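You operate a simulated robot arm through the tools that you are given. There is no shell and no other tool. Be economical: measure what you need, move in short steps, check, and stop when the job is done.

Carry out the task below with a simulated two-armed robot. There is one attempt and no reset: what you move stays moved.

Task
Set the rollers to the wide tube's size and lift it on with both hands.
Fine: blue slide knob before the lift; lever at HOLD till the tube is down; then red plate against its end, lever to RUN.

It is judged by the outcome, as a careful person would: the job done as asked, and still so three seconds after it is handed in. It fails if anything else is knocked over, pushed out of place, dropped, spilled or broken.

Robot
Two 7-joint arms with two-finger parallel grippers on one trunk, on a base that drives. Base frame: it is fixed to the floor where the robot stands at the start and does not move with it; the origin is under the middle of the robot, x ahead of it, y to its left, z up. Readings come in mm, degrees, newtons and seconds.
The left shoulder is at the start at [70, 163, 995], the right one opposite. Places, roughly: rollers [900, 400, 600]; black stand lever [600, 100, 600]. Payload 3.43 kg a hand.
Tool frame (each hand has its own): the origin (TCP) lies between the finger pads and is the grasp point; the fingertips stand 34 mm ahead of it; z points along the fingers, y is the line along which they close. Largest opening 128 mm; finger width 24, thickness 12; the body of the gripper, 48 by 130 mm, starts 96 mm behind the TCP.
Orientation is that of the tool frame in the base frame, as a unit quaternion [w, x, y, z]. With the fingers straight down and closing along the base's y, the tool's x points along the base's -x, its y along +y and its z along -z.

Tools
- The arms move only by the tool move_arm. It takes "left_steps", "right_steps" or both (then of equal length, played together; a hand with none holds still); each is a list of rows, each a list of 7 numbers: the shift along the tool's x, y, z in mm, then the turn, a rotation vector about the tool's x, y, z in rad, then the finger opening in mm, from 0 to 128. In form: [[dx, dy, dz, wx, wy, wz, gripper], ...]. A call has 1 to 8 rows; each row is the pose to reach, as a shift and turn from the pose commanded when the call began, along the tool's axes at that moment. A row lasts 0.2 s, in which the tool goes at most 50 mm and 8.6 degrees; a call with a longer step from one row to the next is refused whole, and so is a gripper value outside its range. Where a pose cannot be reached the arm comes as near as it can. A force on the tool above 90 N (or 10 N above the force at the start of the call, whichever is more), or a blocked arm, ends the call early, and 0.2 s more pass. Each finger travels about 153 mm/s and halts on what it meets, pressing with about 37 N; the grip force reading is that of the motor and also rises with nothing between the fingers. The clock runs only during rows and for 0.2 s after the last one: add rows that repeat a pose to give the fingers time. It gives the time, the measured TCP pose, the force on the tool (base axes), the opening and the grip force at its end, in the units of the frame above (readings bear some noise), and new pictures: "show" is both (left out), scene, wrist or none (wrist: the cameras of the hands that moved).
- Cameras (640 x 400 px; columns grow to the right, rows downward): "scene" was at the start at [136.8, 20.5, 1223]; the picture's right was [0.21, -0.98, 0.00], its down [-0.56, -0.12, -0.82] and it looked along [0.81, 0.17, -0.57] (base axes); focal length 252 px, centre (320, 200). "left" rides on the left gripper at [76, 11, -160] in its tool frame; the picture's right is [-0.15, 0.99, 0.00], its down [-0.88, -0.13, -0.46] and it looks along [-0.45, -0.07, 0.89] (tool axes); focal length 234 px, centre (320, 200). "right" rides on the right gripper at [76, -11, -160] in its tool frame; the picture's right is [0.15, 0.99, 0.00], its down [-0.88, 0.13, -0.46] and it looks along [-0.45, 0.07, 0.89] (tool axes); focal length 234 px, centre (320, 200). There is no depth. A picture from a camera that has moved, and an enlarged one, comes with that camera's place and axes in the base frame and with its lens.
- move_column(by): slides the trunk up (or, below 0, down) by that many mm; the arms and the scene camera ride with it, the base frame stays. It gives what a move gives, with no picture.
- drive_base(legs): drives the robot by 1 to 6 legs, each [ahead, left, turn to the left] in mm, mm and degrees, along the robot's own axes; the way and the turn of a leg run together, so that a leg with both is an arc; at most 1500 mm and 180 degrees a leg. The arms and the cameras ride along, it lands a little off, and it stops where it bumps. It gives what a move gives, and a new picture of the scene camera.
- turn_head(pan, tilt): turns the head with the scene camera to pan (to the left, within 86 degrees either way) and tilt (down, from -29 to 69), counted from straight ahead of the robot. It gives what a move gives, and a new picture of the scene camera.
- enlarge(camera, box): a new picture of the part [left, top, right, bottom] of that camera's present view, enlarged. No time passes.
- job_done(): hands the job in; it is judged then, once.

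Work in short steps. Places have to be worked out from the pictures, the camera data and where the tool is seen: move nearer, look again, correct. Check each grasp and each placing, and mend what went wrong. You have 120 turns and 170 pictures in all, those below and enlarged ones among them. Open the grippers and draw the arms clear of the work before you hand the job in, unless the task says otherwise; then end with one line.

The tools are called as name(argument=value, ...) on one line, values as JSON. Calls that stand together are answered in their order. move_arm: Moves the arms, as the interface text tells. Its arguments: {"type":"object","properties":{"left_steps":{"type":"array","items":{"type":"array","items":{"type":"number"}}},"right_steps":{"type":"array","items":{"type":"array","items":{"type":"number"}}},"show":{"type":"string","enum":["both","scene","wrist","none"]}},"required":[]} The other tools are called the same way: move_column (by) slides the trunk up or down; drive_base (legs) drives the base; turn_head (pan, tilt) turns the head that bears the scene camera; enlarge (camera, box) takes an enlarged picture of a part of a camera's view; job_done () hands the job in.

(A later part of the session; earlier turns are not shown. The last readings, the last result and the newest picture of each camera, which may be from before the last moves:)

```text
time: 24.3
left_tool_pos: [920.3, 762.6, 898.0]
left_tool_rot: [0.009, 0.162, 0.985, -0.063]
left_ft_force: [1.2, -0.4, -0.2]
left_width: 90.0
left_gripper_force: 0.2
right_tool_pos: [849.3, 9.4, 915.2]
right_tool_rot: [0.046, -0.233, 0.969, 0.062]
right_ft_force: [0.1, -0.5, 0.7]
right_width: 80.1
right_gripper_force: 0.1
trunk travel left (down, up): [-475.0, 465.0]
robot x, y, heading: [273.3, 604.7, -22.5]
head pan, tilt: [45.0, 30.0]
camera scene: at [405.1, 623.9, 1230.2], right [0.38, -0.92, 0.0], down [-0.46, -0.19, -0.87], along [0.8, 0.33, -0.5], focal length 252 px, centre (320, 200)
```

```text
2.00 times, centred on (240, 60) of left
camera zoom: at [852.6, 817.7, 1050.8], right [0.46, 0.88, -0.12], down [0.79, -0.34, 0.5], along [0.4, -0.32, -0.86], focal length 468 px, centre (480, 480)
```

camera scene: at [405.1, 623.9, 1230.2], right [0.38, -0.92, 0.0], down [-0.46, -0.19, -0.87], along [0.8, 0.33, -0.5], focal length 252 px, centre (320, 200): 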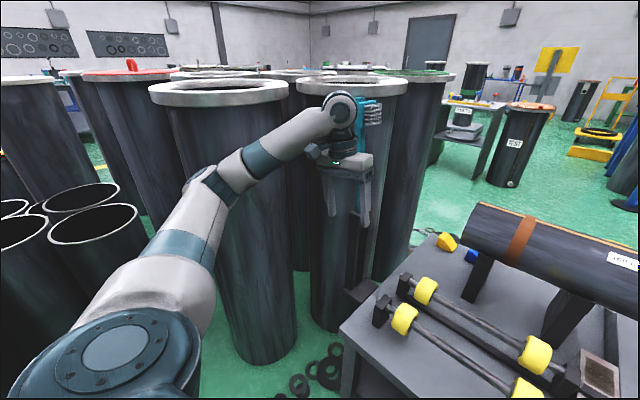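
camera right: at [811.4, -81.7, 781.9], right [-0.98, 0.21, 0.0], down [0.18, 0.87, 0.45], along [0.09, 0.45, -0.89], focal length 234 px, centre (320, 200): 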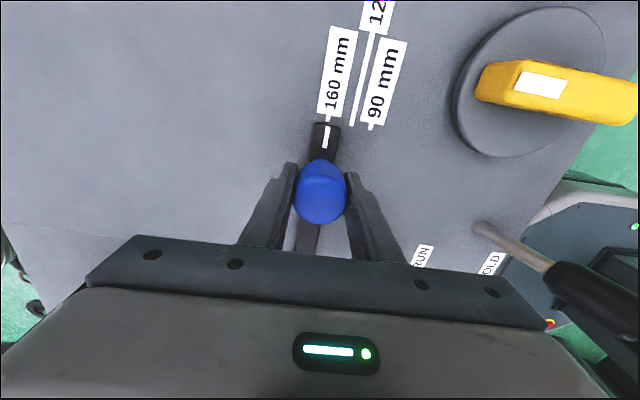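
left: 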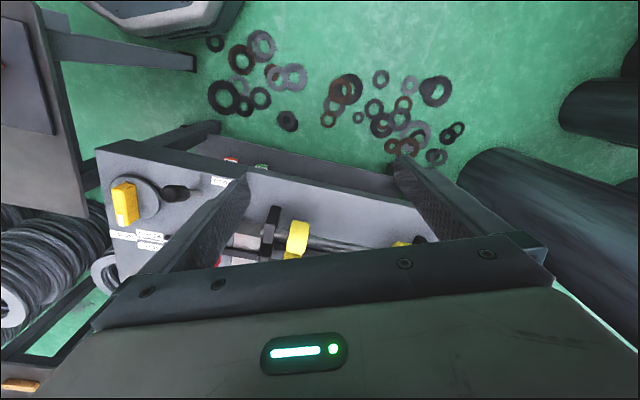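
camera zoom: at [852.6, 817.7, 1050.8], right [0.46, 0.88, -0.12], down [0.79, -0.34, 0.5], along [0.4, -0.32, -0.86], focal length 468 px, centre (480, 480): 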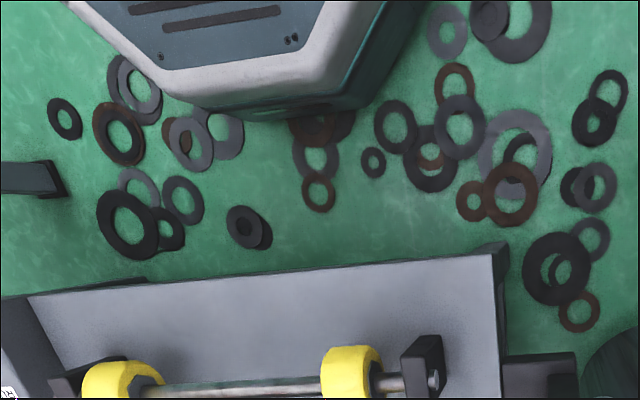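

The base already overlaps some washers without disturbing them (flat floor clutter under it). I draw the left hand away from the post to the right, then drive forward 70 mm.

move_arm(left_steps=[[0, -45, 0, 0, 0, 0, 80], [0, -90, 0, 0, 0, 0, 70], [0, -135, 0, 0, 0, 0, 60]], show="none")

drive_base(legs=[[75, 0, 0]])

```text
time: 25.1
left_tool_pos: [876.9, 633.6, 915.1]
left_tool_rot: [0.008, 0.161, 0.985, -0.062]
left_ft_force: [0.5, 0.4, 0.1]
left_width: 59.9
left_gripper_force: 0.0
right_tool_pos: [849.7, 9.8, 913.4]
right_tool_rot: [0.045, -0.234, 0.969, 0.064]
right_ft_force: [-0.3, -0.2, 0.2]
right_width: 79.7
right_gripper_force: 0.1
trunk travel left (down, up): [-475.0, 465.0]
robot x, y, heading: [274.1, 606.3, -22.6]
head pan, tilt: [45.0, 30.0]
```

```text
time: 26.2
left_tool_pos: [948.8, 604.4, 913.6]
left_tool_rot: [0.008, 0.163, 0.985, -0.063]
left_ft_force: [0.8, -0.1, -0.3]
left_width: 60.1
left_gripper_force: 0.0
right_tool_pos: [919.0, -21.4, 913.5]
right_tool_rot: [0.045, -0.232, 0.97, 0.062]
right_ft_force: [0.9, -0.4, 0.1]
right_width: 79.9
right_gripper_force: 0.1
trunk travel left (down, up): [-475.0, 465.0]
robot x, y, heading: [346.1, 576.0, -22.6]
head pan, tilt: [45.0, 30.0]
camera scene: at [476.9, 593.2, 1229.9], right [0.38, -0.93, 0.0], down [-0.46, -0.19, -0.87], along [0.8, 0.33, -0.5], focal length 252 px, centre (320, 200)
```

scene: 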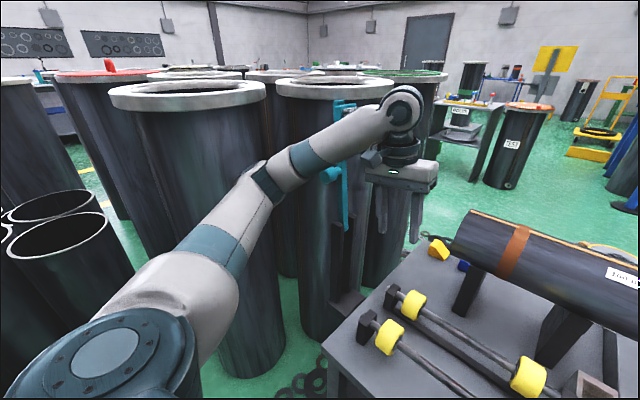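

I shift the base 60 mm right so the left forearm keeps clear of the post, then continue turning both hands in place.

drive_base(legs=[[0, -60, 0]])

move_arm(left_steps=[[0, 0, 0, 0.0848, -0.0395, -0.0395, 60], [0, 0, 0, 0.1696, -0.079, -0.079, 60], [0, 0, 0, 0.2544, -0.1185, -0.1185, 60], [0, 0, 0, 0.3393, -0.158, -0.158, 60], [0, 0, 0, 0.4241, -0.1975, -0.1975, 60], [0, 0, 0, 0.5089, -0.237, -0.237, 60], [0, 0, 0, 0.5937, -0.2765, -0.2765, 60], [0, 0, 0, 0.6785, -0.316, -0.316, 60]], right_steps=[[0, 0, 0, -0.0603, -0.0808, 0.0808, 60], [0, 0, 0, -0.1205, -0.1616, 0.1616, 60], [0, 0, 0, -0.1808, -0.2424, 0.2424, 60], [0, 0, 0, -0.241, -0.3233, 0.3233, 60], [0, 0, 0, -0.3013, -0.4041, 0.4041, 60], [0, 0, 0, -0.3615, -0.4849, 0.4849, 60], [0, 0, 0, -0.4218, -0.5657, 0.5657, 60], [0, 0, 0, -0.482, -0.6465, 0.6465, 60]], show="scene")

```text
time: 27.2
left_tool_pos: [924.3, 546.2, 914.6]
left_tool_rot: [0.009, 0.162, 0.985, -0.063]
left_ft_force: [-0.5, 0.4, 0.0]
left_width: 59.7
left_gripper_force: 0.0
right_tool_pos: [893.2, -79.9, 914.5]
right_tool_rot: [0.045, -0.232, 0.97, 0.063]
right_ft_force: [-0.4, -0.5, -0.7]
right_width: 80.0
right_gripper_force: 0.0
trunk travel left (down, up): [-475.0, 465.0]
robot x, y, heading: [324.3, 522.4, -22.6]
head pan, tilt: [45.0, 30.0]
camera scene: at [450.9, 534.5, 1230.2], right [0.38, -0.93, 0.0], down [-0.46, -0.19, -0.87], along [0.8, 0.33, -0.5], focal length 252 px, centre (320, 200)
```

scene: 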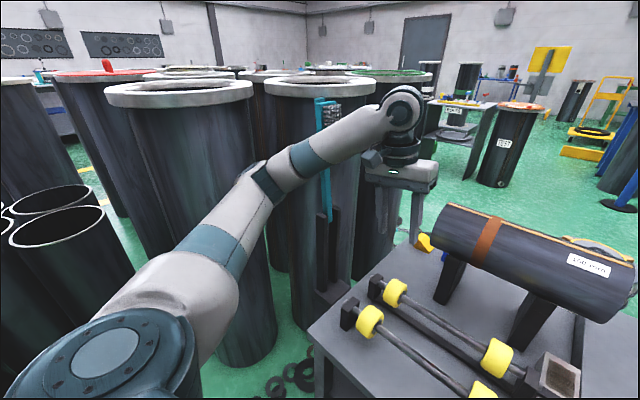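

```text
time: 29.0
left_tool_pos: [922.7, 547.3, 914.1]
left_tool_rot: [0.096, -0.009, 0.907, -0.41]
left_ft_force: [1.0, -0.5, 0.2]
left_width: 60.1
left_gripper_force: 0.1
right_tool_pos: [893.1, -78.5, 915.7]
right_tool_rot: [0.266, 0.107, 0.886, 0.364]
right_ft_force: [-0.7, 1.0, 0.7]
right_width: 60.1
right_gripper_force: 0.0
trunk travel left (down, up): [-475.0, 465.0]
robot x, y, heading: [321.7, 517.9, -22.7]
head pan, tilt: [45.0, 30.0]
camera scene: at [451.0, 535.9, 1230.2], right [0.38, -0.93, 0.0], down [-0.46, -0.19, -0.87], along [0.8, 0.33, -0.5], focal length 252 px, centre (320, 200)
```

scene: 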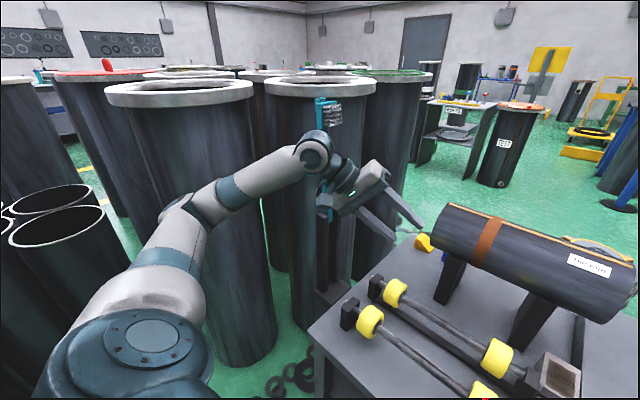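

Turning proceeds well; I complete the second half of the rotation.

move_arm(left_steps=[[0, 0, 0, 0.0848, -0.0395, -0.0395, 60], [0, 0, 0, 0.1696, -0.079, -0.079, 60], [0, 0, 0, 0.2544, -0.1185, -0.1185, 60], [0, 0, 0, 0.3393, -0.158, -0.158, 60], [0, 0, 0, 0.4241, -0.1975, -0.1975, 60], [0, 0, 0, 0.5089, -0.237, -0.237, 60], [0, 0, 0, 0.5937, -0.2765, -0.2765, 60], [0, 0, 0, 0.6785, -0.316, -0.316, 60]], right_steps=[[0, 0, 0, -0.0603, -0.0808, 0.0808, 60], [0, 0, 0, -0.1205, -0.1616, 0.1616, 60], [0, 0, 0, -0.1808, -0.2424, 0.2424, 60], [0, 0, 0, -0.241, -0.3233, 0.3233, 60], [0, 0, 0, -0.3013, -0.4041, 0.4041, 60], [0, 0, 0, -0.3615, -0.4849, 0.4849, 60], [0, 0, 0, -0.4218, -0.5657, 0.5657, 60], [0, 0, 0, -0.482, -0.6465, 0.6465, 60]], show="none")

turn_head(pan=0, tilt=30)

```text
time: 30.8
left_tool_pos: [923.3, 547.4, 915.3]
left_tool_rot: [-0.167, 0.18, -0.682, 0.689]
left_ft_force: [0.4, -0.1, -0.7]
left_width: 60.2
left_gripper_force: 0.0
right_tool_pos: [893.2, -79.5, 914.1]
right_tool_rot: [0.417, 0.418, 0.571, 0.57]
right_ft_force: [0.3, 0.2, 0.7]
right_width: 59.9
right_gripper_force: 0.0
trunk travel left (down, up): [-475.0, 465.0]
robot x, y, heading: [322.8, 516.5, -22.6]
head pan, tilt: [45.0, 30.0]
```

```text
time: 31.9
left_tool_pos: [923.9, 546.5, 914.2]
left_tool_rot: [-0.167, 0.179, -0.683, 0.688]
left_ft_force: [0.1, 0.4, -0.1]
left_width: 59.8
left_gripper_force: 0.1
right_tool_pos: [894.0, -79.6, 914.1]
right_tool_rot: [0.418, 0.417, 0.572, 0.57]
right_ft_force: [-0.2, 0.2, 0.7]
right_width: 59.9
right_gripper_force: 0.1
trunk travel left (down, up): [-475.0, 465.0]
robot x, y, heading: [318.2, 522.1, -22.7]
head pan, tilt: [0.0, 30.0]
camera scene: at [451.1, 466.7, 1230.1], right [-0.39, -0.92, 0.0], down [-0.46, 0.19, -0.87], along [0.8, -0.33, -0.5], focal length 252 px, centre (320, 200)
```

scene: 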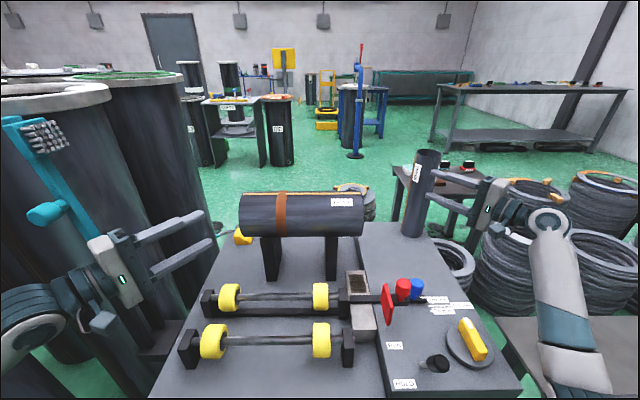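

Both hands are now horizontal with vertical closing. I enlarge the tube for its exact ends in this square view.

enlarge(camera="scene", box=[220, 160, 380, 260])

enlarge(camera="right", box=[0, 0, 640, 400])

enlarge(camera="left", box=[0, 0, 640, 400])

```text
4.00 times, centred on (300, 210) of scene
camera zoom: at [451.1, 466.7, 1230.1], right [-0.39, -0.92, 0.0], down [-0.46, 0.19, -0.87], along [0.8, -0.33, -0.5], focal length 1006 px, centre (400, 160)
```

zoom: 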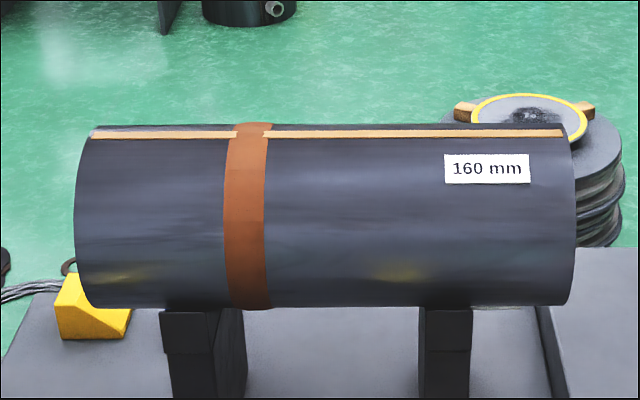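

```text
1.00 times, centred on (320, 200) of right
camera zoom: at [718.9, -54.8, 902.5], right [-0.04, 0.14, 0.99], down [-0.17, -0.98, 0.13], along [0.98, -0.16, 0.06], focal length 234 px, centre (320, 200)
```

zoom: 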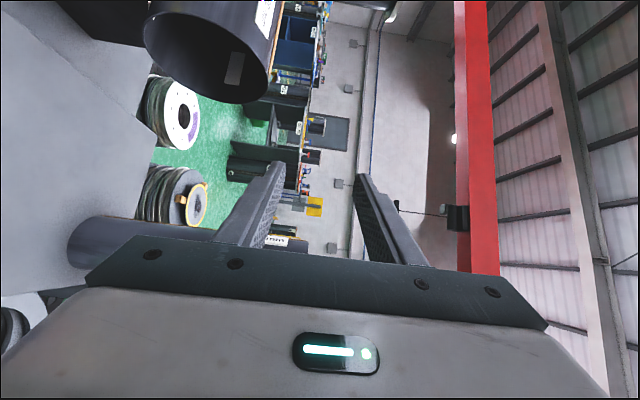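

```text
1.00 times, centred on (320, 200) of left
camera zoom: at [781.2, 652.8, 903.1], right [0.11, 0.06, -0.99], down [0.56, 0.82, 0.11], along [0.82, -0.57, 0.06], focal length 234 px, centre (320, 200)
```

zoom: 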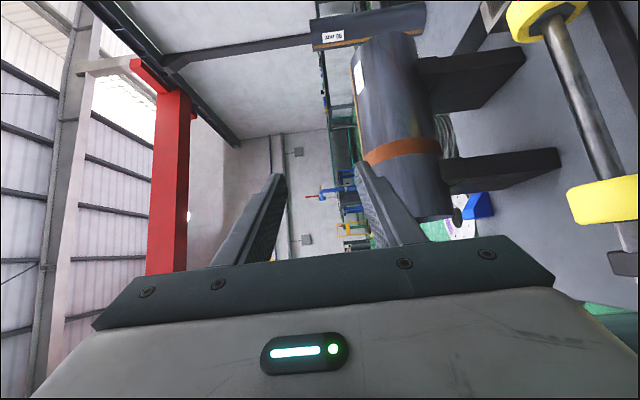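

The post's protrusion at working height starts near Y≈1085, so the left wrist should pass on the inner side of it. I shift the base another 55 mm right so the left arm comes in from that side.

drive_base(legs=[[0, -55, 0]])

```text
time: 32.8
left_tool_pos: [903.3, 495.5, 914.6]
left_tool_rot: [-0.167, 0.179, -0.683, 0.689]
left_ft_force: [-0.5, -0.3, 0.1]
left_width: 59.9
left_gripper_force: 0.0
right_tool_pos: [872.5, -130.1, 912.5]
right_tool_rot: [0.417, 0.419, 0.571, 0.569]
right_ft_force: [-0.9, -1.4, -0.2]
right_width: 60.0
right_gripper_force: 0.0
trunk travel left (down, up): [-475.0, 465.0]
robot x, y, heading: [296.6, 468.8, -22.6]
head pan, tilt: [0.0, 30.0]
camera scene: at [429.6, 415.5, 1230.1], right [-0.39, -0.92, 0.0], down [-0.46, 0.19, -0.87], along [0.8, -0.33, -0.5], focal length 252 px, centre (320, 200)
```

scene: 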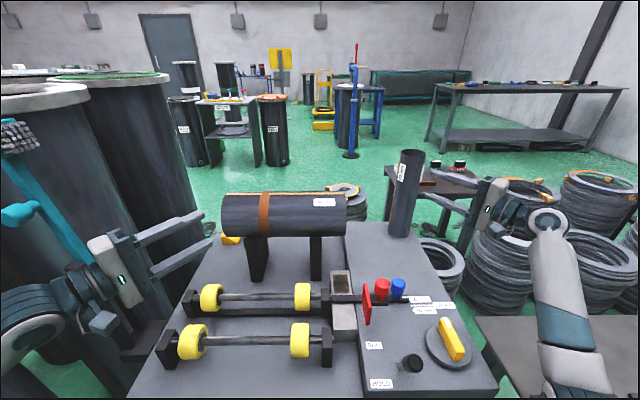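

Right hand goes to a stand-off before the tube's right end at wall height; left hand goes forward above the tube, inside of the post.

move_arm(left_steps=[[-26, 0, 32, 0, 0, 0, 60], [-53, 0, 65, 0, 0, 0, 60], [-79, 0, 97, 0, 0, 0, 60], [-106, 0, 130, 0, 0, 0, 60], [-132, 0, 162, 0, 0, 0, 60], [-158, 0, 194, 0, 0, 0, 60], [-185, 0, 227, 0, 0, 0, 60], [-211, 0, 259, 0, 0, 0, 60]], right_steps=[[15, -11, 24, 0, 0, 0, 60], [30, -22, 48, 0, 0, 0, 60], [45, -34, 71, 0, 0, 0, 60], [60, -45, 95, 0, 0, 0, 60], [74, -56, 119, 0, 0, 0, 60], [89, -67, 143, 0, 0, 0, 60], [104, -79, 167, 0, 0, 0, 60], [119, -90, 190, 0, 0, 0, 60]])

```text
time: 34.6
left_tool_pos: [1210.2, 369.6, 908.8]
left_tool_rot: [-0.166, 0.179, -0.684, 0.688]
left_ft_force: [-0.8, 0.3, -0.5]
left_width: 60.0
left_gripper_force: 0.2
right_tool_pos: [1017.9, 42.2, 820.4]
right_tool_rot: [0.418, 0.418, 0.572, 0.569]
right_ft_force: [-0.4, -0.3, -0.1]
right_width: 59.9
right_gripper_force: 0.1
trunk travel left (down, up): [-475.0, 465.0]
robot x, y, heading: [298.6, 469.3, -22.7]
head pan, tilt: [0.0, 30.0]
camera scene: at [431.2, 416.4, 1229.9], right [-0.39, -0.92, 0.0], down [-0.46, 0.19, -0.87], along [0.8, -0.33, -0.5], focal length 252 px, centre (320, 200)
camera right: at [843.0, 66.7, 810.0], right [-0.04, 0.14, 0.99], down [-0.17, -0.98, 0.13], along [0.98, -0.16, 0.06], focal length 234 px, centre (320, 200)
camera left: at [1068.1, 475.1, 896.9], right [0.11, 0.06, -0.99], down [0.56, 0.82, 0.11], along [0.82, -0.57, 0.06], focal length 234 px, centre (320, 200)
```

scene: 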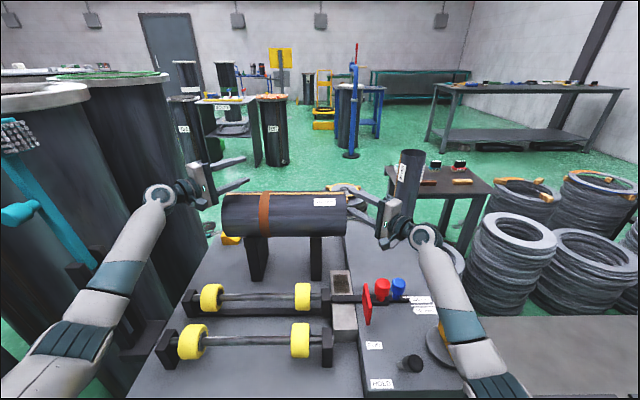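
right: 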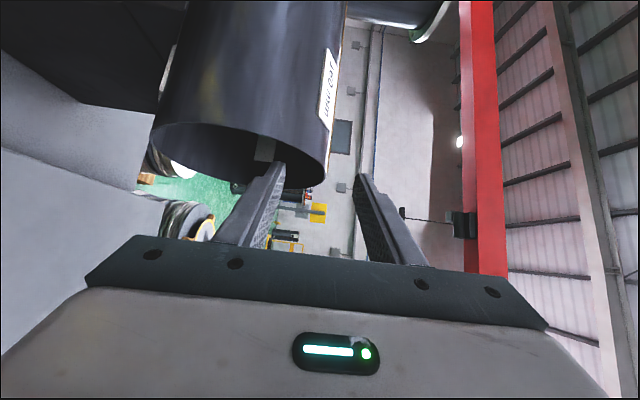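
left: 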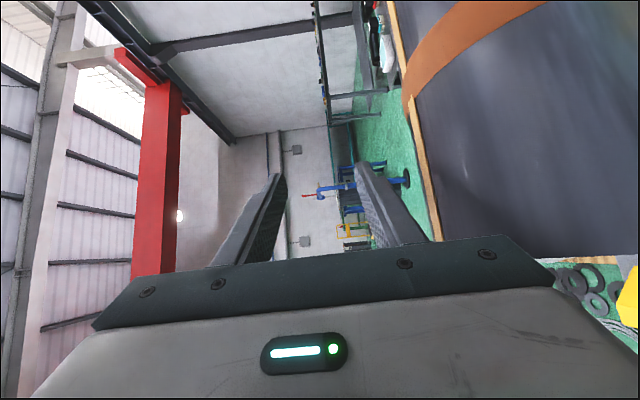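

Right is well lined up around the wall. I move the left hand outward 50 mm first, watching the forearm against the post.

move_arm(left_steps=[[-13, 0, -10, 0, 0, 0, 60], [-26, 0, -21, 0, 0, 0, 60], [-39, 0, -32, 0, 0, 0, 60]], show="none")

turn_head(pan=40, tilt=35)

```text
time: 35.4
left_tool_pos: [1229.1, 416.1, 909.3]
left_tool_rot: [-0.165, 0.178, -0.682, 0.689]
left_ft_force: [0.4, 0.3, 0.4]
left_width: 59.8
left_gripper_force: 0.0
right_tool_pos: [1017.0, 42.8, 822.7]
right_tool_rot: [0.418, 0.419, 0.571, 0.569]
right_ft_force: [-0.8, -0.1, 0.9]
right_width: 59.8
right_gripper_force: 0.1
trunk travel left (down, up): [-475.0, 465.0]
robot x, y, heading: [299.9, 473.5, -22.8]
head pan, tilt: [0.0, 30.0]
```

```text
time: 36.5
left_tool_pos: [1230.2, 415.9, 910.0]
left_tool_rot: [-0.167, 0.179, -0.683, 0.688]
left_ft_force: [-0.1, 0.3, 0.3]
left_width: 60.0
left_gripper_force: 0.0
right_tool_pos: [1016.8, 42.4, 822.7]
right_tool_rot: [0.418, 0.418, 0.572, 0.568]
right_ft_force: [1.0, -0.3, -0.5]
right_width: 59.8
right_gripper_force: 0.1
trunk travel left (down, up): [-475.0, 465.0]
robot x, y, heading: [299.2, 466.6, -22.7]
head pan, tilt: [40.0, 35.0]
camera scene: at [431.1, 478.0, 1222.3], right [0.3, -0.96, 0.0], down [-0.55, -0.17, -0.82], along [0.78, 0.24, -0.57], focal length 252 px, centre (320, 200)
```

scene: 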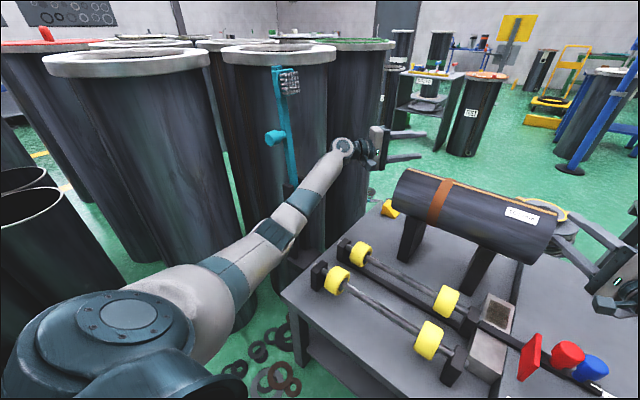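

The forearm clears the post by roughly 80 mm. I move the left hand the rest outward, then lower to wall height.

move_arm(left_steps=[[-15, 0, -12, 0, 0, 0, 60], [-31, 0, -25, 0, 0, 0, 60], [-31, 30, -25, 0, 0, 0, 60], [-31, 60, -25, 0, 0, 0, 60], [-31, 87, -25, 0, 0, 0, 60]])

```text
time: 37.7
left_tool_pos: [1242.0, 453.4, 822.7]
left_tool_rot: [-0.166, 0.179, -0.683, 0.689]
left_ft_force: [1.0, -0.2, 0.3]
left_width: 60.1
left_gripper_force: 0.1
right_tool_pos: [1018.2, 42.3, 821.9]
right_tool_rot: [0.418, 0.418, 0.571, 0.569]
right_ft_force: [-0.6, -0.2, -0.2]
right_width: 60.1
right_gripper_force: 0.0
trunk travel left (down, up): [-475.0, 465.0]
robot x, y, heading: [304.3, 470.5, -22.8]
head pan, tilt: [40.0, 35.0]
camera scene: at [431.4, 478.0, 1222.3], right [0.3, -0.95, 0.0], down [-0.55, -0.17, -0.82], along [0.78, 0.24, -0.57], focal length 252 px, centre (320, 200)
camera left: at [1099.9, 559.4, 811.1], right [0.11, 0.06, -0.99], down [0.56, 0.82, 0.11], along [0.82, -0.57, 0.06], focal length 234 px, centre (320, 200)
```

scene: 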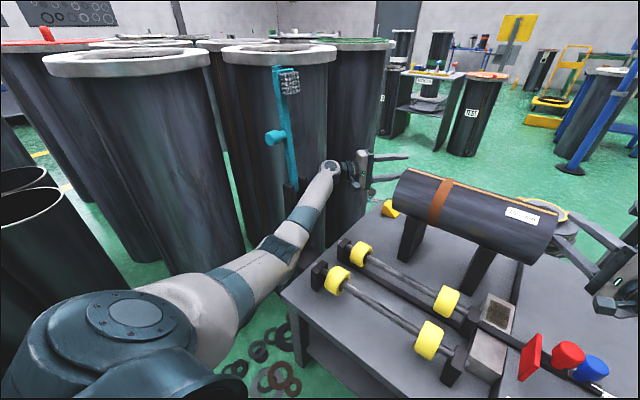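
left: 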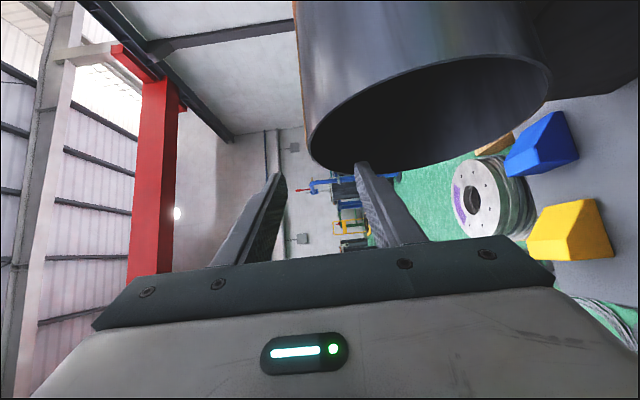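

Both inner fingers are lined up below the walls. I insert: left sideways into the bore, right straight along its fingers.

move_arm(left_steps=[[9, 0, 9, 0, 0, 0, 60], [17, 0, 17, 0, 0, 0, 60], [26, 0, 26, 0, 0, 0, 60], [35, 0, 35, 0, 0, 0, 60]], right_steps=[[0, 0, 18, 0, 0, 0, 60], [0, 0, 36, 0, 0, 0, 60], [0, 0, 54, 0, 0, 0, 60], [-1, 0, 70, 0, 0, 0, 60]])

```text
time: 38.7
left_tool_pos: [1236.0, 418.5, 825.2]
left_tool_rot: [-0.177, 0.186, -0.681, 0.685]
left_ft_force: [25.4, 61.3, -5.9]
left_width: 62.7
left_gripper_force: 2.4
right_tool_pos: [1081.0, 51.9, 823.8]
right_tool_rot: [0.426, 0.421, 0.568, 0.564]
right_ft_force: [-40.5, -55.7, 4.0]
right_width: 58.2
right_gripper_force: 0.0
trunk travel left (down, up): [-475.0, 465.0]
robot x, y, heading: [300.1, 471.9, -22.6]
head pan, tilt: [40.0, 35.0]
camera scene: at [429.8, 479.6, 1222.3], right [0.3, -0.95, 0.0], down [-0.55, -0.17, -0.82], along [0.78, 0.24, -0.57], focal length 252 px, centre (320, 200)
camera right: at [907.9, 79.6, 812.5], right [-0.04, 0.15, 0.99], down [-0.19, -0.97, 0.14], along [0.98, -0.18, 0.07], focal length 234 px, centre (320, 200)
camera left: at [1090.7, 519.9, 813.3], right [0.12, 0.06, -0.99], down [0.54, 0.83, 0.12], along [0.83, -0.55, 0.06], focal length 234 px, centre (320, 200)
```

scene: 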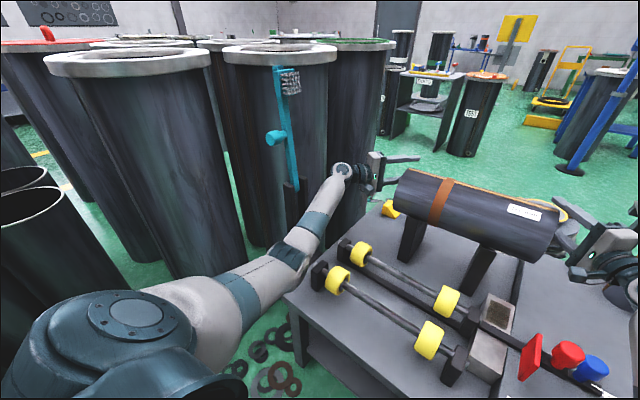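
right: 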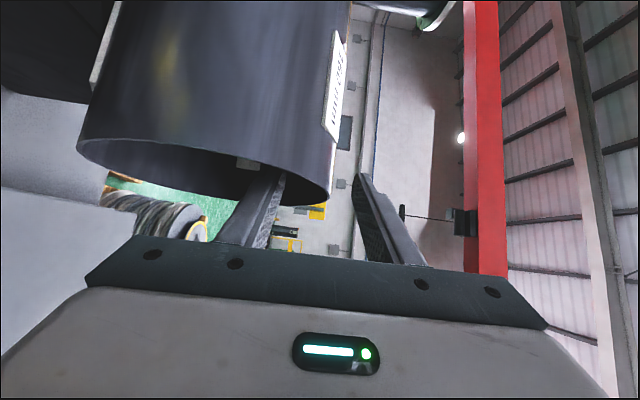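
left: 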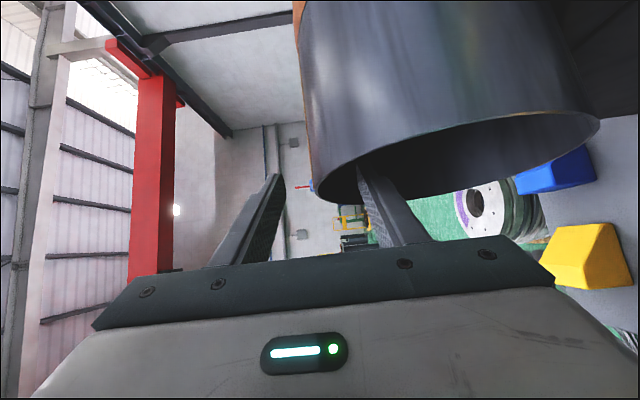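

The insertion met resistance from both ends (~65 N axially). I inspect closely where the fingers touch before doing anything else.

enlarge(camera="right", box=[180, 120, 420, 270])

enlarge(camera="left", box=[240, 120, 480, 270])

enlarge(camera="scene", box=[320, 130, 480, 230])

```text
2.67 times, centred on (300, 195) of right
camera zoom: at [907.9, 79.6, 812.5], right [-0.04, 0.15, 0.99], down [-0.19, -0.97, 0.14], along [0.98, -0.18, 0.07], focal length 624 px, centre (373, 213)
```

zoom: 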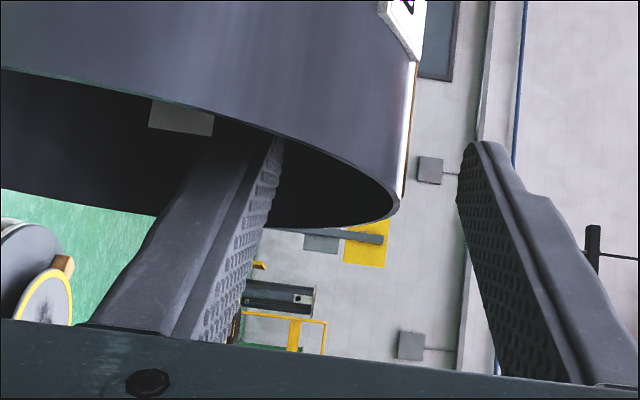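

```text
2.67 times, centred on (360, 195) of left
camera zoom: at [1090.7, 519.9, 813.3], right [0.12, 0.06, -0.99], down [0.54, 0.83, 0.12], along [0.83, -0.55, 0.06], focal length 624 px, centre (213, 213)
```

zoom: 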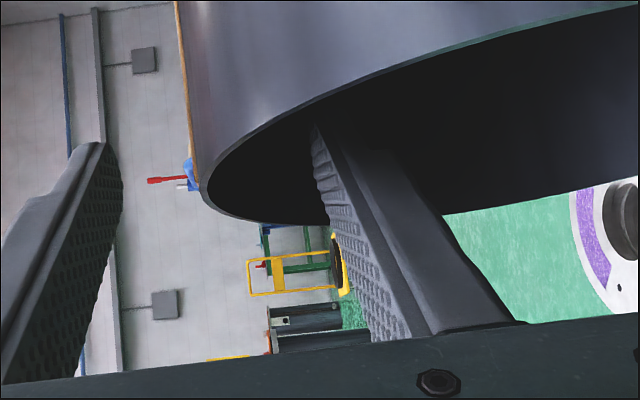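

```text
4.00 times, centred on (400, 180) of scene
camera zoom: at [429.8, 479.6, 1222.3], right [0.3, -0.95, 0.0], down [-0.55, -0.17, -0.82], along [0.78, 0.24, -0.57], focal length 1006 px, centre (0, 280)
```

zoom: 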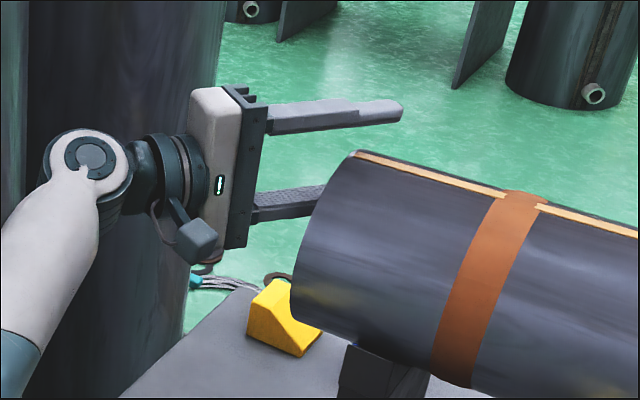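

The lower fingers are well inside the bores and their tips meet an inner plug about 30 mm in. I back off ~5 mm from the contact so nothing presses axially.

move_arm(left_steps=[[-8, 0, -6, 0, 0, 0, 60], [-15.5, 0, -12.6, 0, 0, 0, 60], [-15.5, 0, -12.6, 0, 0, 0, 60]], right_steps=[[-6, 0, -5, 0, 0, 0, 60], [-13, 0, -11, 0, 0, 0, 60], [-13, 0, -11, 0, 0, 0, 60]], show="none")

```text
time: 39.5
left_tool_pos: [1237.4, 417.7, 823.3]
left_tool_rot: [-0.164, 0.176, -0.683, 0.69]
left_ft_force: [0.2, 0.3, 0.5]
left_width: 60.0
left_gripper_force: 0.0
right_tool_pos: [1078.2, 50.6, 822.3]
right_tool_rot: [0.416, 0.418, 0.572, 0.571]
right_ft_force: [-0.2, -0.1, 0.0]
right_width: 60.1
right_gripper_force: 0.0
trunk travel left (down, up): [-475.0, 465.0]
robot x, y, heading: [305.1, 471.6, -22.4]
head pan, tilt: [40.0, 35.0]
```

Forces are zero. I close both grippers on the wall at the crest.

move_arm(left_steps=[[0, 0, 0, 0, 0, 0, 40], [0, 0, 0, 0, 0, 0, 20], [0, 0, 0, 0, 0, 0, 2], [0, 0, 0, 0, 0, 0, 2]], right_steps=[[0, 0, 0, 0, 0, 0, 40], [0, 0, 0, 0, 0, 0, 20], [0, 0, 0, 0, 0, 0, 2], [0, 0, 0, 0, 0, 0, 2]], show="wrist")

```text
time: 40.5
left_tool_pos: [1236.4, 422.4, 824.8]
left_tool_rot: [-0.166, 0.178, -0.683, 0.689]
left_ft_force: [-13.0, 0.3, -0.4]
left_width: 14.4
left_gripper_force: 37.3
right_tool_pos: [1078.5, 49.0, 825.2]
right_tool_rot: [0.418, 0.417, 0.571, 0.57]
right_ft_force: [-4.1, 6.8, 3.4]
right_width: 12.5
right_gripper_force: 37.7
trunk travel left (down, up): [-475.0, 465.0]
robot x, y, heading: [300.1, 468.6, -22.6]
head pan, tilt: [40.0, 35.0]
camera right: at [902.5, 73.1, 813.8], right [-0.05, 0.14, 0.99], down [-0.17, -0.98, 0.13], along [0.98, -0.16, 0.07], focal length 234 px, centre (320, 200)
camera left: at [1094.2, 527.9, 813.7], right [0.12, 0.06, -0.99], down [0.56, 0.82, 0.11], along [0.82, -0.57, 0.06], focal length 234 px, centre (320, 200)
```

right: 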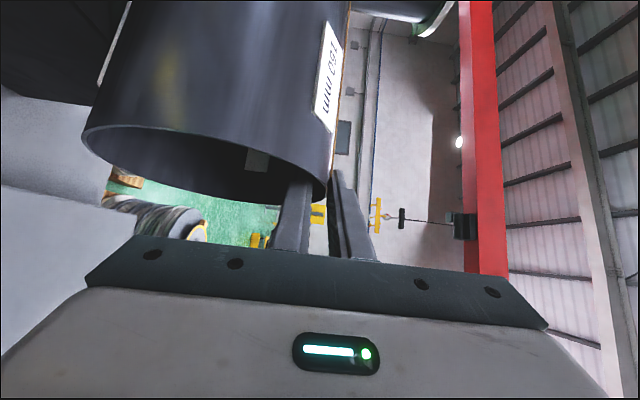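
left: 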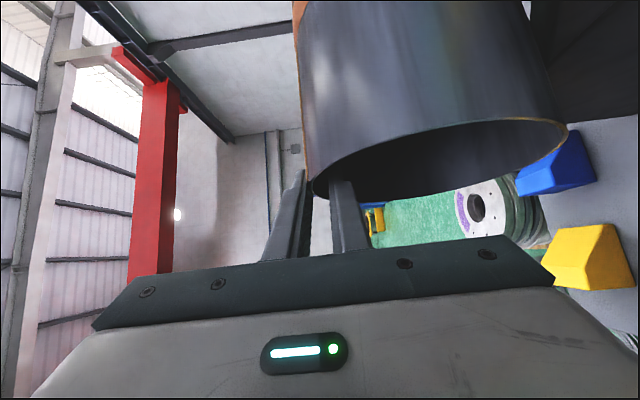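

Both gripped (12–14 mm incl. wall curvature). I lift 20 mm slowly together and check the loads.

move_arm(left_steps=[[0, -5, 0, 0, 0, 0, 2], [0, -10, 0, 0, 0, 0, 2], [0, -15, 0, 0, 0, 0, 2], [0, -20, 0, 0, 0, 0, 2], [0, -20, 0, 0, 0, 0, 2]], right_steps=[[0, 5, 0, 0, 0, 0, 2], [0, 10, 0, 0, 0, 0, 2], [0, 15, 0, 0, 0, 0, 2], [0, 20, 0, 0, 0, 0, 2], [0, 20, 0, 0, 0, 0, 2]], show="scene")

```text
time: 41.7
left_tool_pos: [1241.3, 424.1, 841.4]
left_tool_rot: [-0.167, 0.18, -0.684, 0.687]
left_ft_force: [3.6, -0.1, -8.9]
left_width: 10.3
left_gripper_force: 37.5
right_tool_pos: [1079.5, 44.7, 838.4]
right_tool_rot: [0.416, 0.42, 0.573, 0.568]
right_ft_force: [-3.2, -0.8, -10.2]
right_width: 10.0
right_gripper_force: 36.7
trunk travel left (down, up): [-475.0, 465.0]
robot x, y, heading: [302.5, 472.5, -22.6]
head pan, tilt: [40.0, 35.0]
camera scene: at [434.0, 477.3, 1221.9], right [0.3, -0.95, 0.0], down [-0.55, -0.17, -0.82], along [0.78, 0.24, -0.58], focal length 252 px, centre (320, 200)
```

scene: 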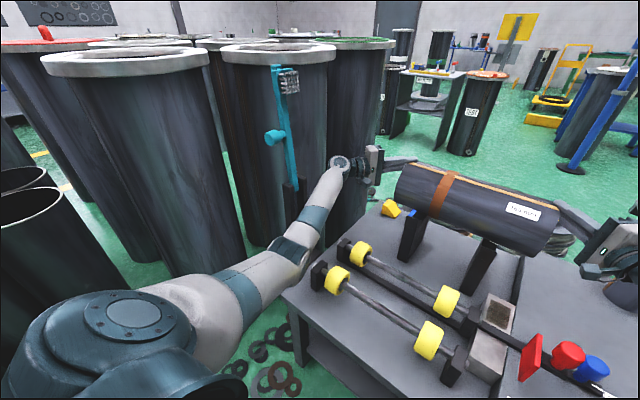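

Tube is up (~10 N per hand, about 2 kg). The openings narrowed slightly, so I check how deep the fingers still sit.

enlarge(camera="right", box=[180, 120, 420, 270])

enlarge(camera="left", box=[240, 120, 480, 270])

enlarge(camera="scene", box=[360, 120, 600, 270])

```text
2.67 times, centred on (300, 195) of right
camera zoom: at [905.3, 69.6, 827.8], right [-0.04, 0.14, 0.99], down [-0.17, -0.98, 0.13], along [0.98, -0.16, 0.06], focal length 624 px, centre (373, 213)
```

zoom: 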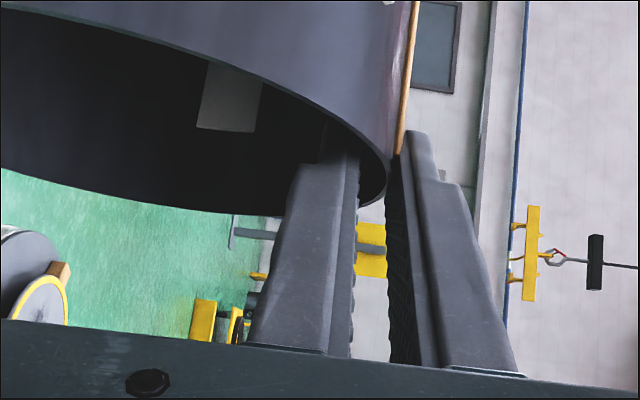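

```text
2.67 times, centred on (360, 195) of left
camera zoom: at [1098.3, 528.9, 830.0], right [0.11, 0.06, -0.99], down [0.56, 0.82, 0.11], along [0.82, -0.57, 0.06], focal length 624 px, centre (213, 213)
```

zoom: 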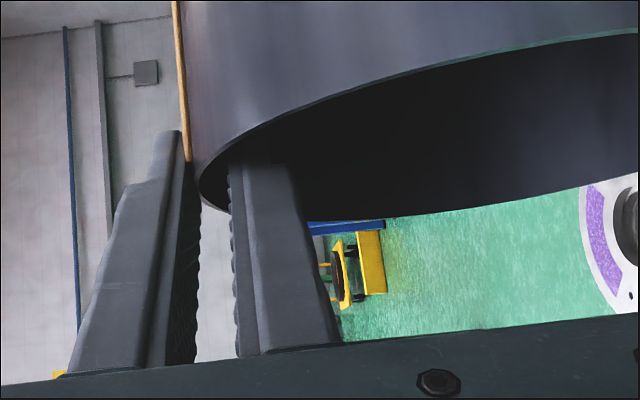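

```text
2.67 times, centred on (480, 195) of scene
camera zoom: at [434.0, 477.3, 1221.9], right [0.3, -0.95, 0.0], down [-0.55, -0.17, -0.82], along [0.78, 0.24, -0.58], focal length 671 px, centre (-107, 213)
```

zoom: 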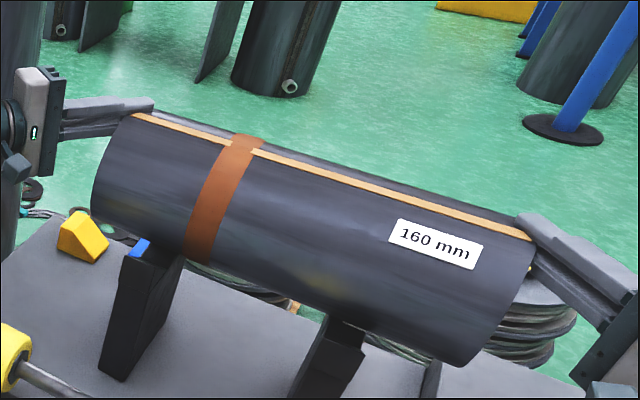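

The fingers hold with only their tips. I press both hands 8 mm inward along the tube to deepen the hold.

move_arm(left_steps=[[3, 0, 2.5, 0, 0, 0, 2], [6.2, 0, 5.1, 0, 0, 0, 2], [6.2, 0, 5.1, 0, 0, 0, 2]], right_steps=[[3, 0, 2.6, 0, 0, 0, 2], [6.1, 0, 5.2, 0, 0, 0, 2], [6.1, 0, 5.2, 0, 0, 0, 2]], show="none")

```text
time: 42.5
left_tool_pos: [1239.8, 421.8, 842.2]
left_tool_rot: [-0.17, 0.181, -0.683, 0.687]
left_ft_force: [18.9, 46.2, -10.6]
left_width: 10.6
left_gripper_force: 37.1
right_tool_pos: [1082.0, 48.0, 840.0]
right_tool_rot: [0.42, 0.422, 0.571, 0.566]
right_ft_force: [-17.8, -45.8, -8.4]
right_width: 10.2
right_gripper_force: 36.8
trunk travel left (down, up): [-475.0, 465.0]
robot x, y, heading: [299.8, 468.0, -22.8]
head pan, tilt: [40.0, 35.0]
```

Friction holds firmly (no slipping inward, ~49 N axial). I ease half of that, raise 70 mm and shift 30 mm right for clearance from the post.

move_arm(left_steps=[[-3.1, 0, -2.5, 0, 0, 0, 2], [-3.1, -15, -2.5, 0, 0, 0, 2], [-3.1, -30, -2.5, 0, 0, 0, 2], [-3.1, -45, -2.5, 0, 0, 0, 2], [2, -60, 2, 0, 0, 0, 2], [8, -70, 7, 0, 0, 0, 2], [14, -70, 12, 0, 0, 0, 2], [20.2, -70, 16.4, 0, 0, 0, 2]], right_steps=[[-3, 0, -2.6, 0, 0, 0, 2], [-3, 15, -2.6, 0, 0, 0, 2], [-3, 30, -2.6, 0, 0, 0, 2], [-3, 45, -2.6, 0, 0, 0, 2], [-8, 60, -7, 0, 0, 0, 2], [-14, 70, -12, 0, 0, 0, 2], [-20, 70, -17, 0, 0, 0, 2], [-26, 70, -22, 0, 0, 0, 2]], show="scene")

```text
time: 44.3
left_tool_pos: [1229.6, 393.3, 912.8]
left_tool_rot: [-0.167, 0.181, -0.684, 0.687]
left_ft_force: [14.9, 32.6, -10.2]
left_width: 10.9
left_gripper_force: 36.6
right_tool_pos: [1070.6, 21.0, 910.3]
right_tool_rot: [0.417, 0.42, 0.571, 0.568]
right_ft_force: [-14.9, -31.8, -8.7]
right_width: 10.3
right_gripper_force: 37.5
trunk travel left (down, up): [-475.0, 465.0]
robot x, y, heading: [301.1, 469.0, -22.6]
head pan, tilt: [40.0, 35.0]
camera scene: at [433.5, 477.1, 1222.0], right [0.3, -0.95, 0.0], down [-0.55, -0.17, -0.82], along [0.78, 0.24, -0.58], focal length 252 px, centre (320, 200)
```

scene: 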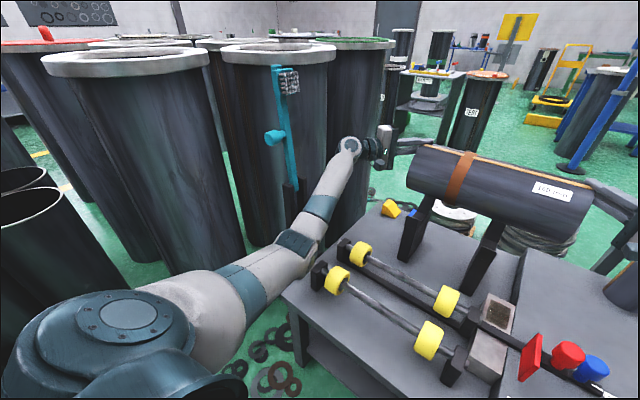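

Tube is well clear of the stands. I carry it toward the rollers by 150 mm.

move_arm(left_steps=[[12, 0, -14.5, 0, 0, 0, 2], [23.7, 0, -29, 0, 0, 0, 2], [35.5, 0, -43.6, 0, 0, 0, 2], [47.3, 0, -58.1, 0, 0, 0, 2], [59.2, 0, -72.7, 0, 0, 0, 2], [71, 0, -87.2, 0, 0, 0, 2], [82.9, 0, -101.8, 0, 0, 0, 2], [94.7, 0, -116.3, 0, 0, 0, 2]], right_steps=[[12.1, 0, -14.3, 0, 0, 0, 2], [24.1, 0, -28.7, 0, 0, 0, 2], [36.2, 0, -43, 0, 0, 0, 2], [48.3, 0, -57.3, 0, 0, 0, 2], [60.4, 0, -71.7, 0, 0, 0, 2], [72.4, 0, -86, 0, 0, 0, 2], [84.5, 0, -100.4, 0, 0, 0, 2], [96.6, 0, -114.7, 0, 0, 0, 2]], show="scene")

```text
time: 46.1
left_tool_pos: [1091.9, 451.4, 914.4]
left_tool_rot: [-0.168, 0.181, -0.683, 0.688]
left_ft_force: [19.7, 42.3, -9.1]
left_width: 11.0
left_gripper_force: 37.0
right_tool_pos: [930.8, 77.9, 913.4]
right_tool_rot: [0.419, 0.42, 0.57, 0.568]
right_ft_force: [-19.9, -41.1, -9.3]
right_width: 10.5
right_gripper_force: 37.0
trunk travel left (down, up): [-475.0, 465.0]
robot x, y, heading: [302.1, 468.0, -22.8]
head pan, tilt: [40.0, 35.0]
camera scene: at [432.6, 477.9, 1222.1], right [0.3, -0.95, 0.0], down [-0.55, -0.17, -0.82], along [0.78, 0.24, -0.57], focal length 252 px, centre (320, 200)
```

scene: 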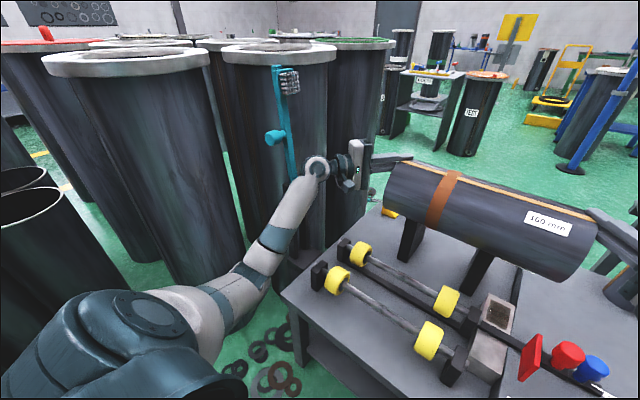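

Still steady. I look straight on to measure the tube relative to the rollers before the last stretch.

turn_head(pan=0, tilt=45)

```text
time: 47.2
left_tool_pos: [1091.2, 450.3, 915.4]
left_tool_rot: [-0.169, 0.18, -0.682, 0.688]
left_ft_force: [20.1, 40.2, -10.2]
left_width: 11.0
left_gripper_force: 37.0
right_tool_pos: [932.0, 79.0, 914.1]
right_tool_rot: [0.418, 0.42, 0.57, 0.569]
right_ft_force: [-20.0, -39.9, -9.8]
right_width: 10.2
right_gripper_force: 37.5
trunk travel left (down, up): [-475.0, 465.0]
robot x, y, heading: [300.7, 468.1, -22.6]
head pan, tilt: [0.0, 45.0]
camera scene: at [424.2, 420.0, 1207.2], right [-0.39, -0.92, 0.0], down [-0.65, 0.27, -0.71], along [0.65, -0.27, -0.71], focal length 252 px, centre (320, 200)
```

scene: 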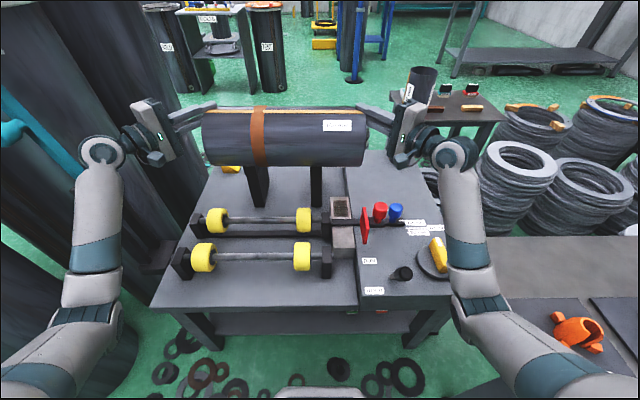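

enlarge(camera="scene", box=[190, 80, 390, 205])

enlarge(camera="scene", box=[170, 180, 410, 330])

```text
3.20 times, centred on (290, 142) of scene
camera zoom: at [424.2, 420.0, 1207.2], right [-0.39, -0.92, 0.0], down [-0.65, 0.27, -0.71], along [0.65, -0.27, -0.71], focal length 805 px, centre (416, 384)
```

zoom: 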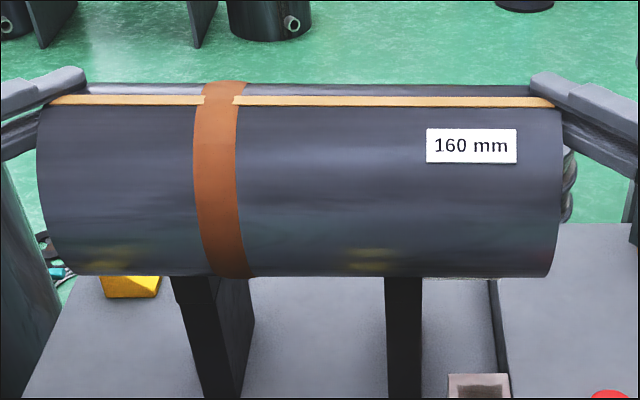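

```text
2.67 times, centred on (290, 255) of scene
camera zoom: at [424.2, 420.0, 1207.2], right [-0.39, -0.92, 0.0], down [-0.65, 0.27, -0.71], along [0.65, -0.27, -0.71], focal length 671 px, centre (400, 53)
```

zoom: 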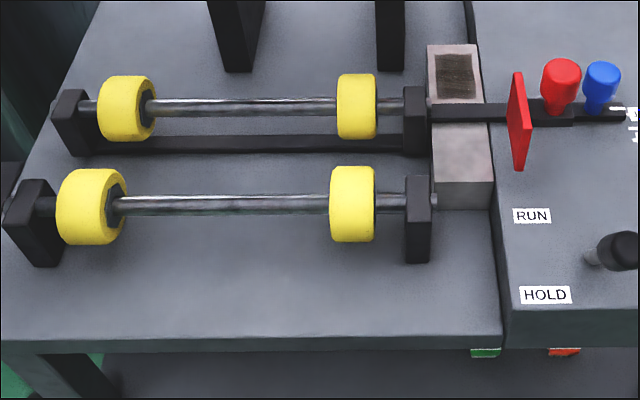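

Tube center is at station X≈843, z≈840, Y 440–838; rollers at X≈623/760, z≈587, so the seat is at X≈691, tube-centre z≈685. I carry it the remaining 152 mm toward me.

move_arm(left_steps=[[12, 0, -14.7, 0, 0, 0, 2], [24, 0, -29.5, 0, 0, 0, 2], [36, 0, -44.2, 0, 0, 0, 2], [48, 0, -58.9, 0, 0, 0, 2], [60, 0, -73.6, 0, 0, 0, 2], [72, 0, -88.4, 0, 0, 0, 2], [84, 0, -103, 0, 0, 0, 2], [96, 0, -117.8, 0, 0, 0, 2]], right_steps=[[12.2, 0, -14.5, 0, 0, 0, 2], [24.5, 0, -29, 0, 0, 0, 2], [36.7, 0, -43.6, 0, 0, 0, 2], [49, 0, -58.1, 0, 0, 0, 2], [61.2, 0, -72.6, 0, 0, 0, 2], [73.4, 0, -87.2, 0, 0, 0, 2], [85.7, 0, -101.7, 0, 0, 0, 2], [97.9, 0, -116.2, 0, 0, 0, 2]], show="scene")

```text
time: 49.0
left_tool_pos: [951.6, 506.8, 917.4]
left_tool_rot: [-0.168, 0.18, -0.684, 0.687]
left_ft_force: [14.4, 36.2, -10.0]
left_width: 11.2
left_gripper_force: 36.3
right_tool_pos: [792.0, 136.3, 912.9]
right_tool_rot: [0.419, 0.419, 0.571, 0.569]
right_ft_force: [-15.1, -36.2, -7.4]
right_width: 10.3
right_gripper_force: 36.3
trunk travel left (down, up): [-475.0, 465.0]
robot x, y, heading: [298.6, 469.6, -23.0]
head pan, tilt: [0.0, 45.0]
camera scene: at [422.9, 420.4, 1207.4], right [-0.39, -0.92, 0.0], down [-0.65, 0.27, -0.71], along [0.65, -0.27, -0.71], focal length 252 px, centre (320, 200)
```

scene: 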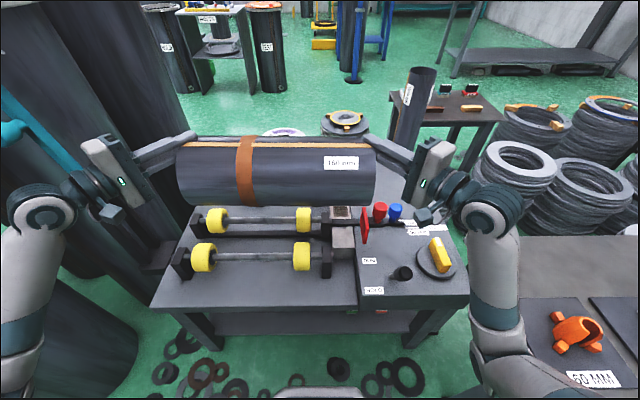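

Over the rollers in depth. I now shift the tube 90 mm left along its axis to center it on the rollers.

move_arm(left_steps=[[-9, 0, -7, 0, 0, 0, 2], [-17.5, 0, -14.2, 0, 0, 0, 2], [-26, 0, -21.3, 0, 0, 0, 2], [-35, 0, -28.4, 0, 0, 0, 2], [-43.6, 0, -35.5, 0, 0, 0, 2], [-52.3, 0, -42.6, 0, 0, 0, 2], [-61, 0, -49.7, 0, 0, 0, 2], [-69.8, 0, -56.8, 0, 0, 0, 2]], right_steps=[[8.6, 0, 7.2, 0, 0, 0, 2], [17.2, 0, 14.5, 0, 0, 0, 2], [25.8, 0, 21.7, 0, 0, 0, 2], [34.4, 0, 29, 0, 0, 0, 2], [43, 0, 36.2, 0, 0, 0, 2], [51.6, 0, 43.5, 0, 0, 0, 2], [60.2, 0, 50.7, 0, 0, 0, 2], [68.8, 0, 58, 0, 0, 0, 2]], show="scene")

```text
time: 50.8
left_tool_pos: [985.7, 592.1, 914.4]
left_tool_rot: [-0.167, 0.181, -0.682, 0.689]
left_ft_force: [18.3, 41.6, -9.9]
left_width: 11.2
left_gripper_force: 37.2
right_tool_pos: [825.9, 220.2, 913.2]
right_tool_rot: [0.419, 0.419, 0.571, 0.568]
right_ft_force: [-17.2, -41.6, -8.9]
right_width: 10.0
right_gripper_force: 36.8
trunk travel left (down, up): [-475.0, 465.0]
robot x, y, heading: [302.7, 468.3, -22.7]
head pan, tilt: [0.0, 45.0]
camera scene: at [423.9, 421.1, 1207.2], right [-0.39, -0.92, 0.0], down [-0.65, 0.27, -0.71], along [0.65, -0.27, -0.71], focal length 252 px, centre (320, 200)
```

scene: 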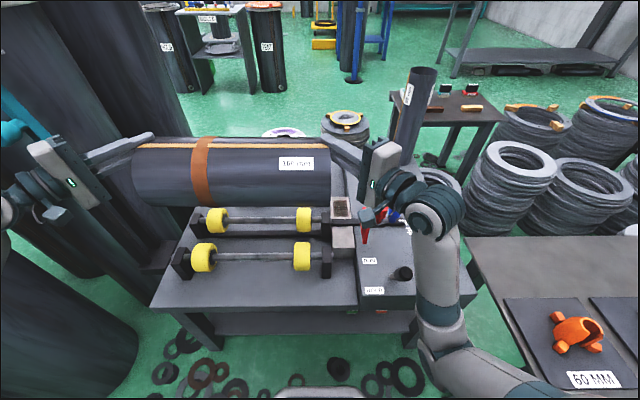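

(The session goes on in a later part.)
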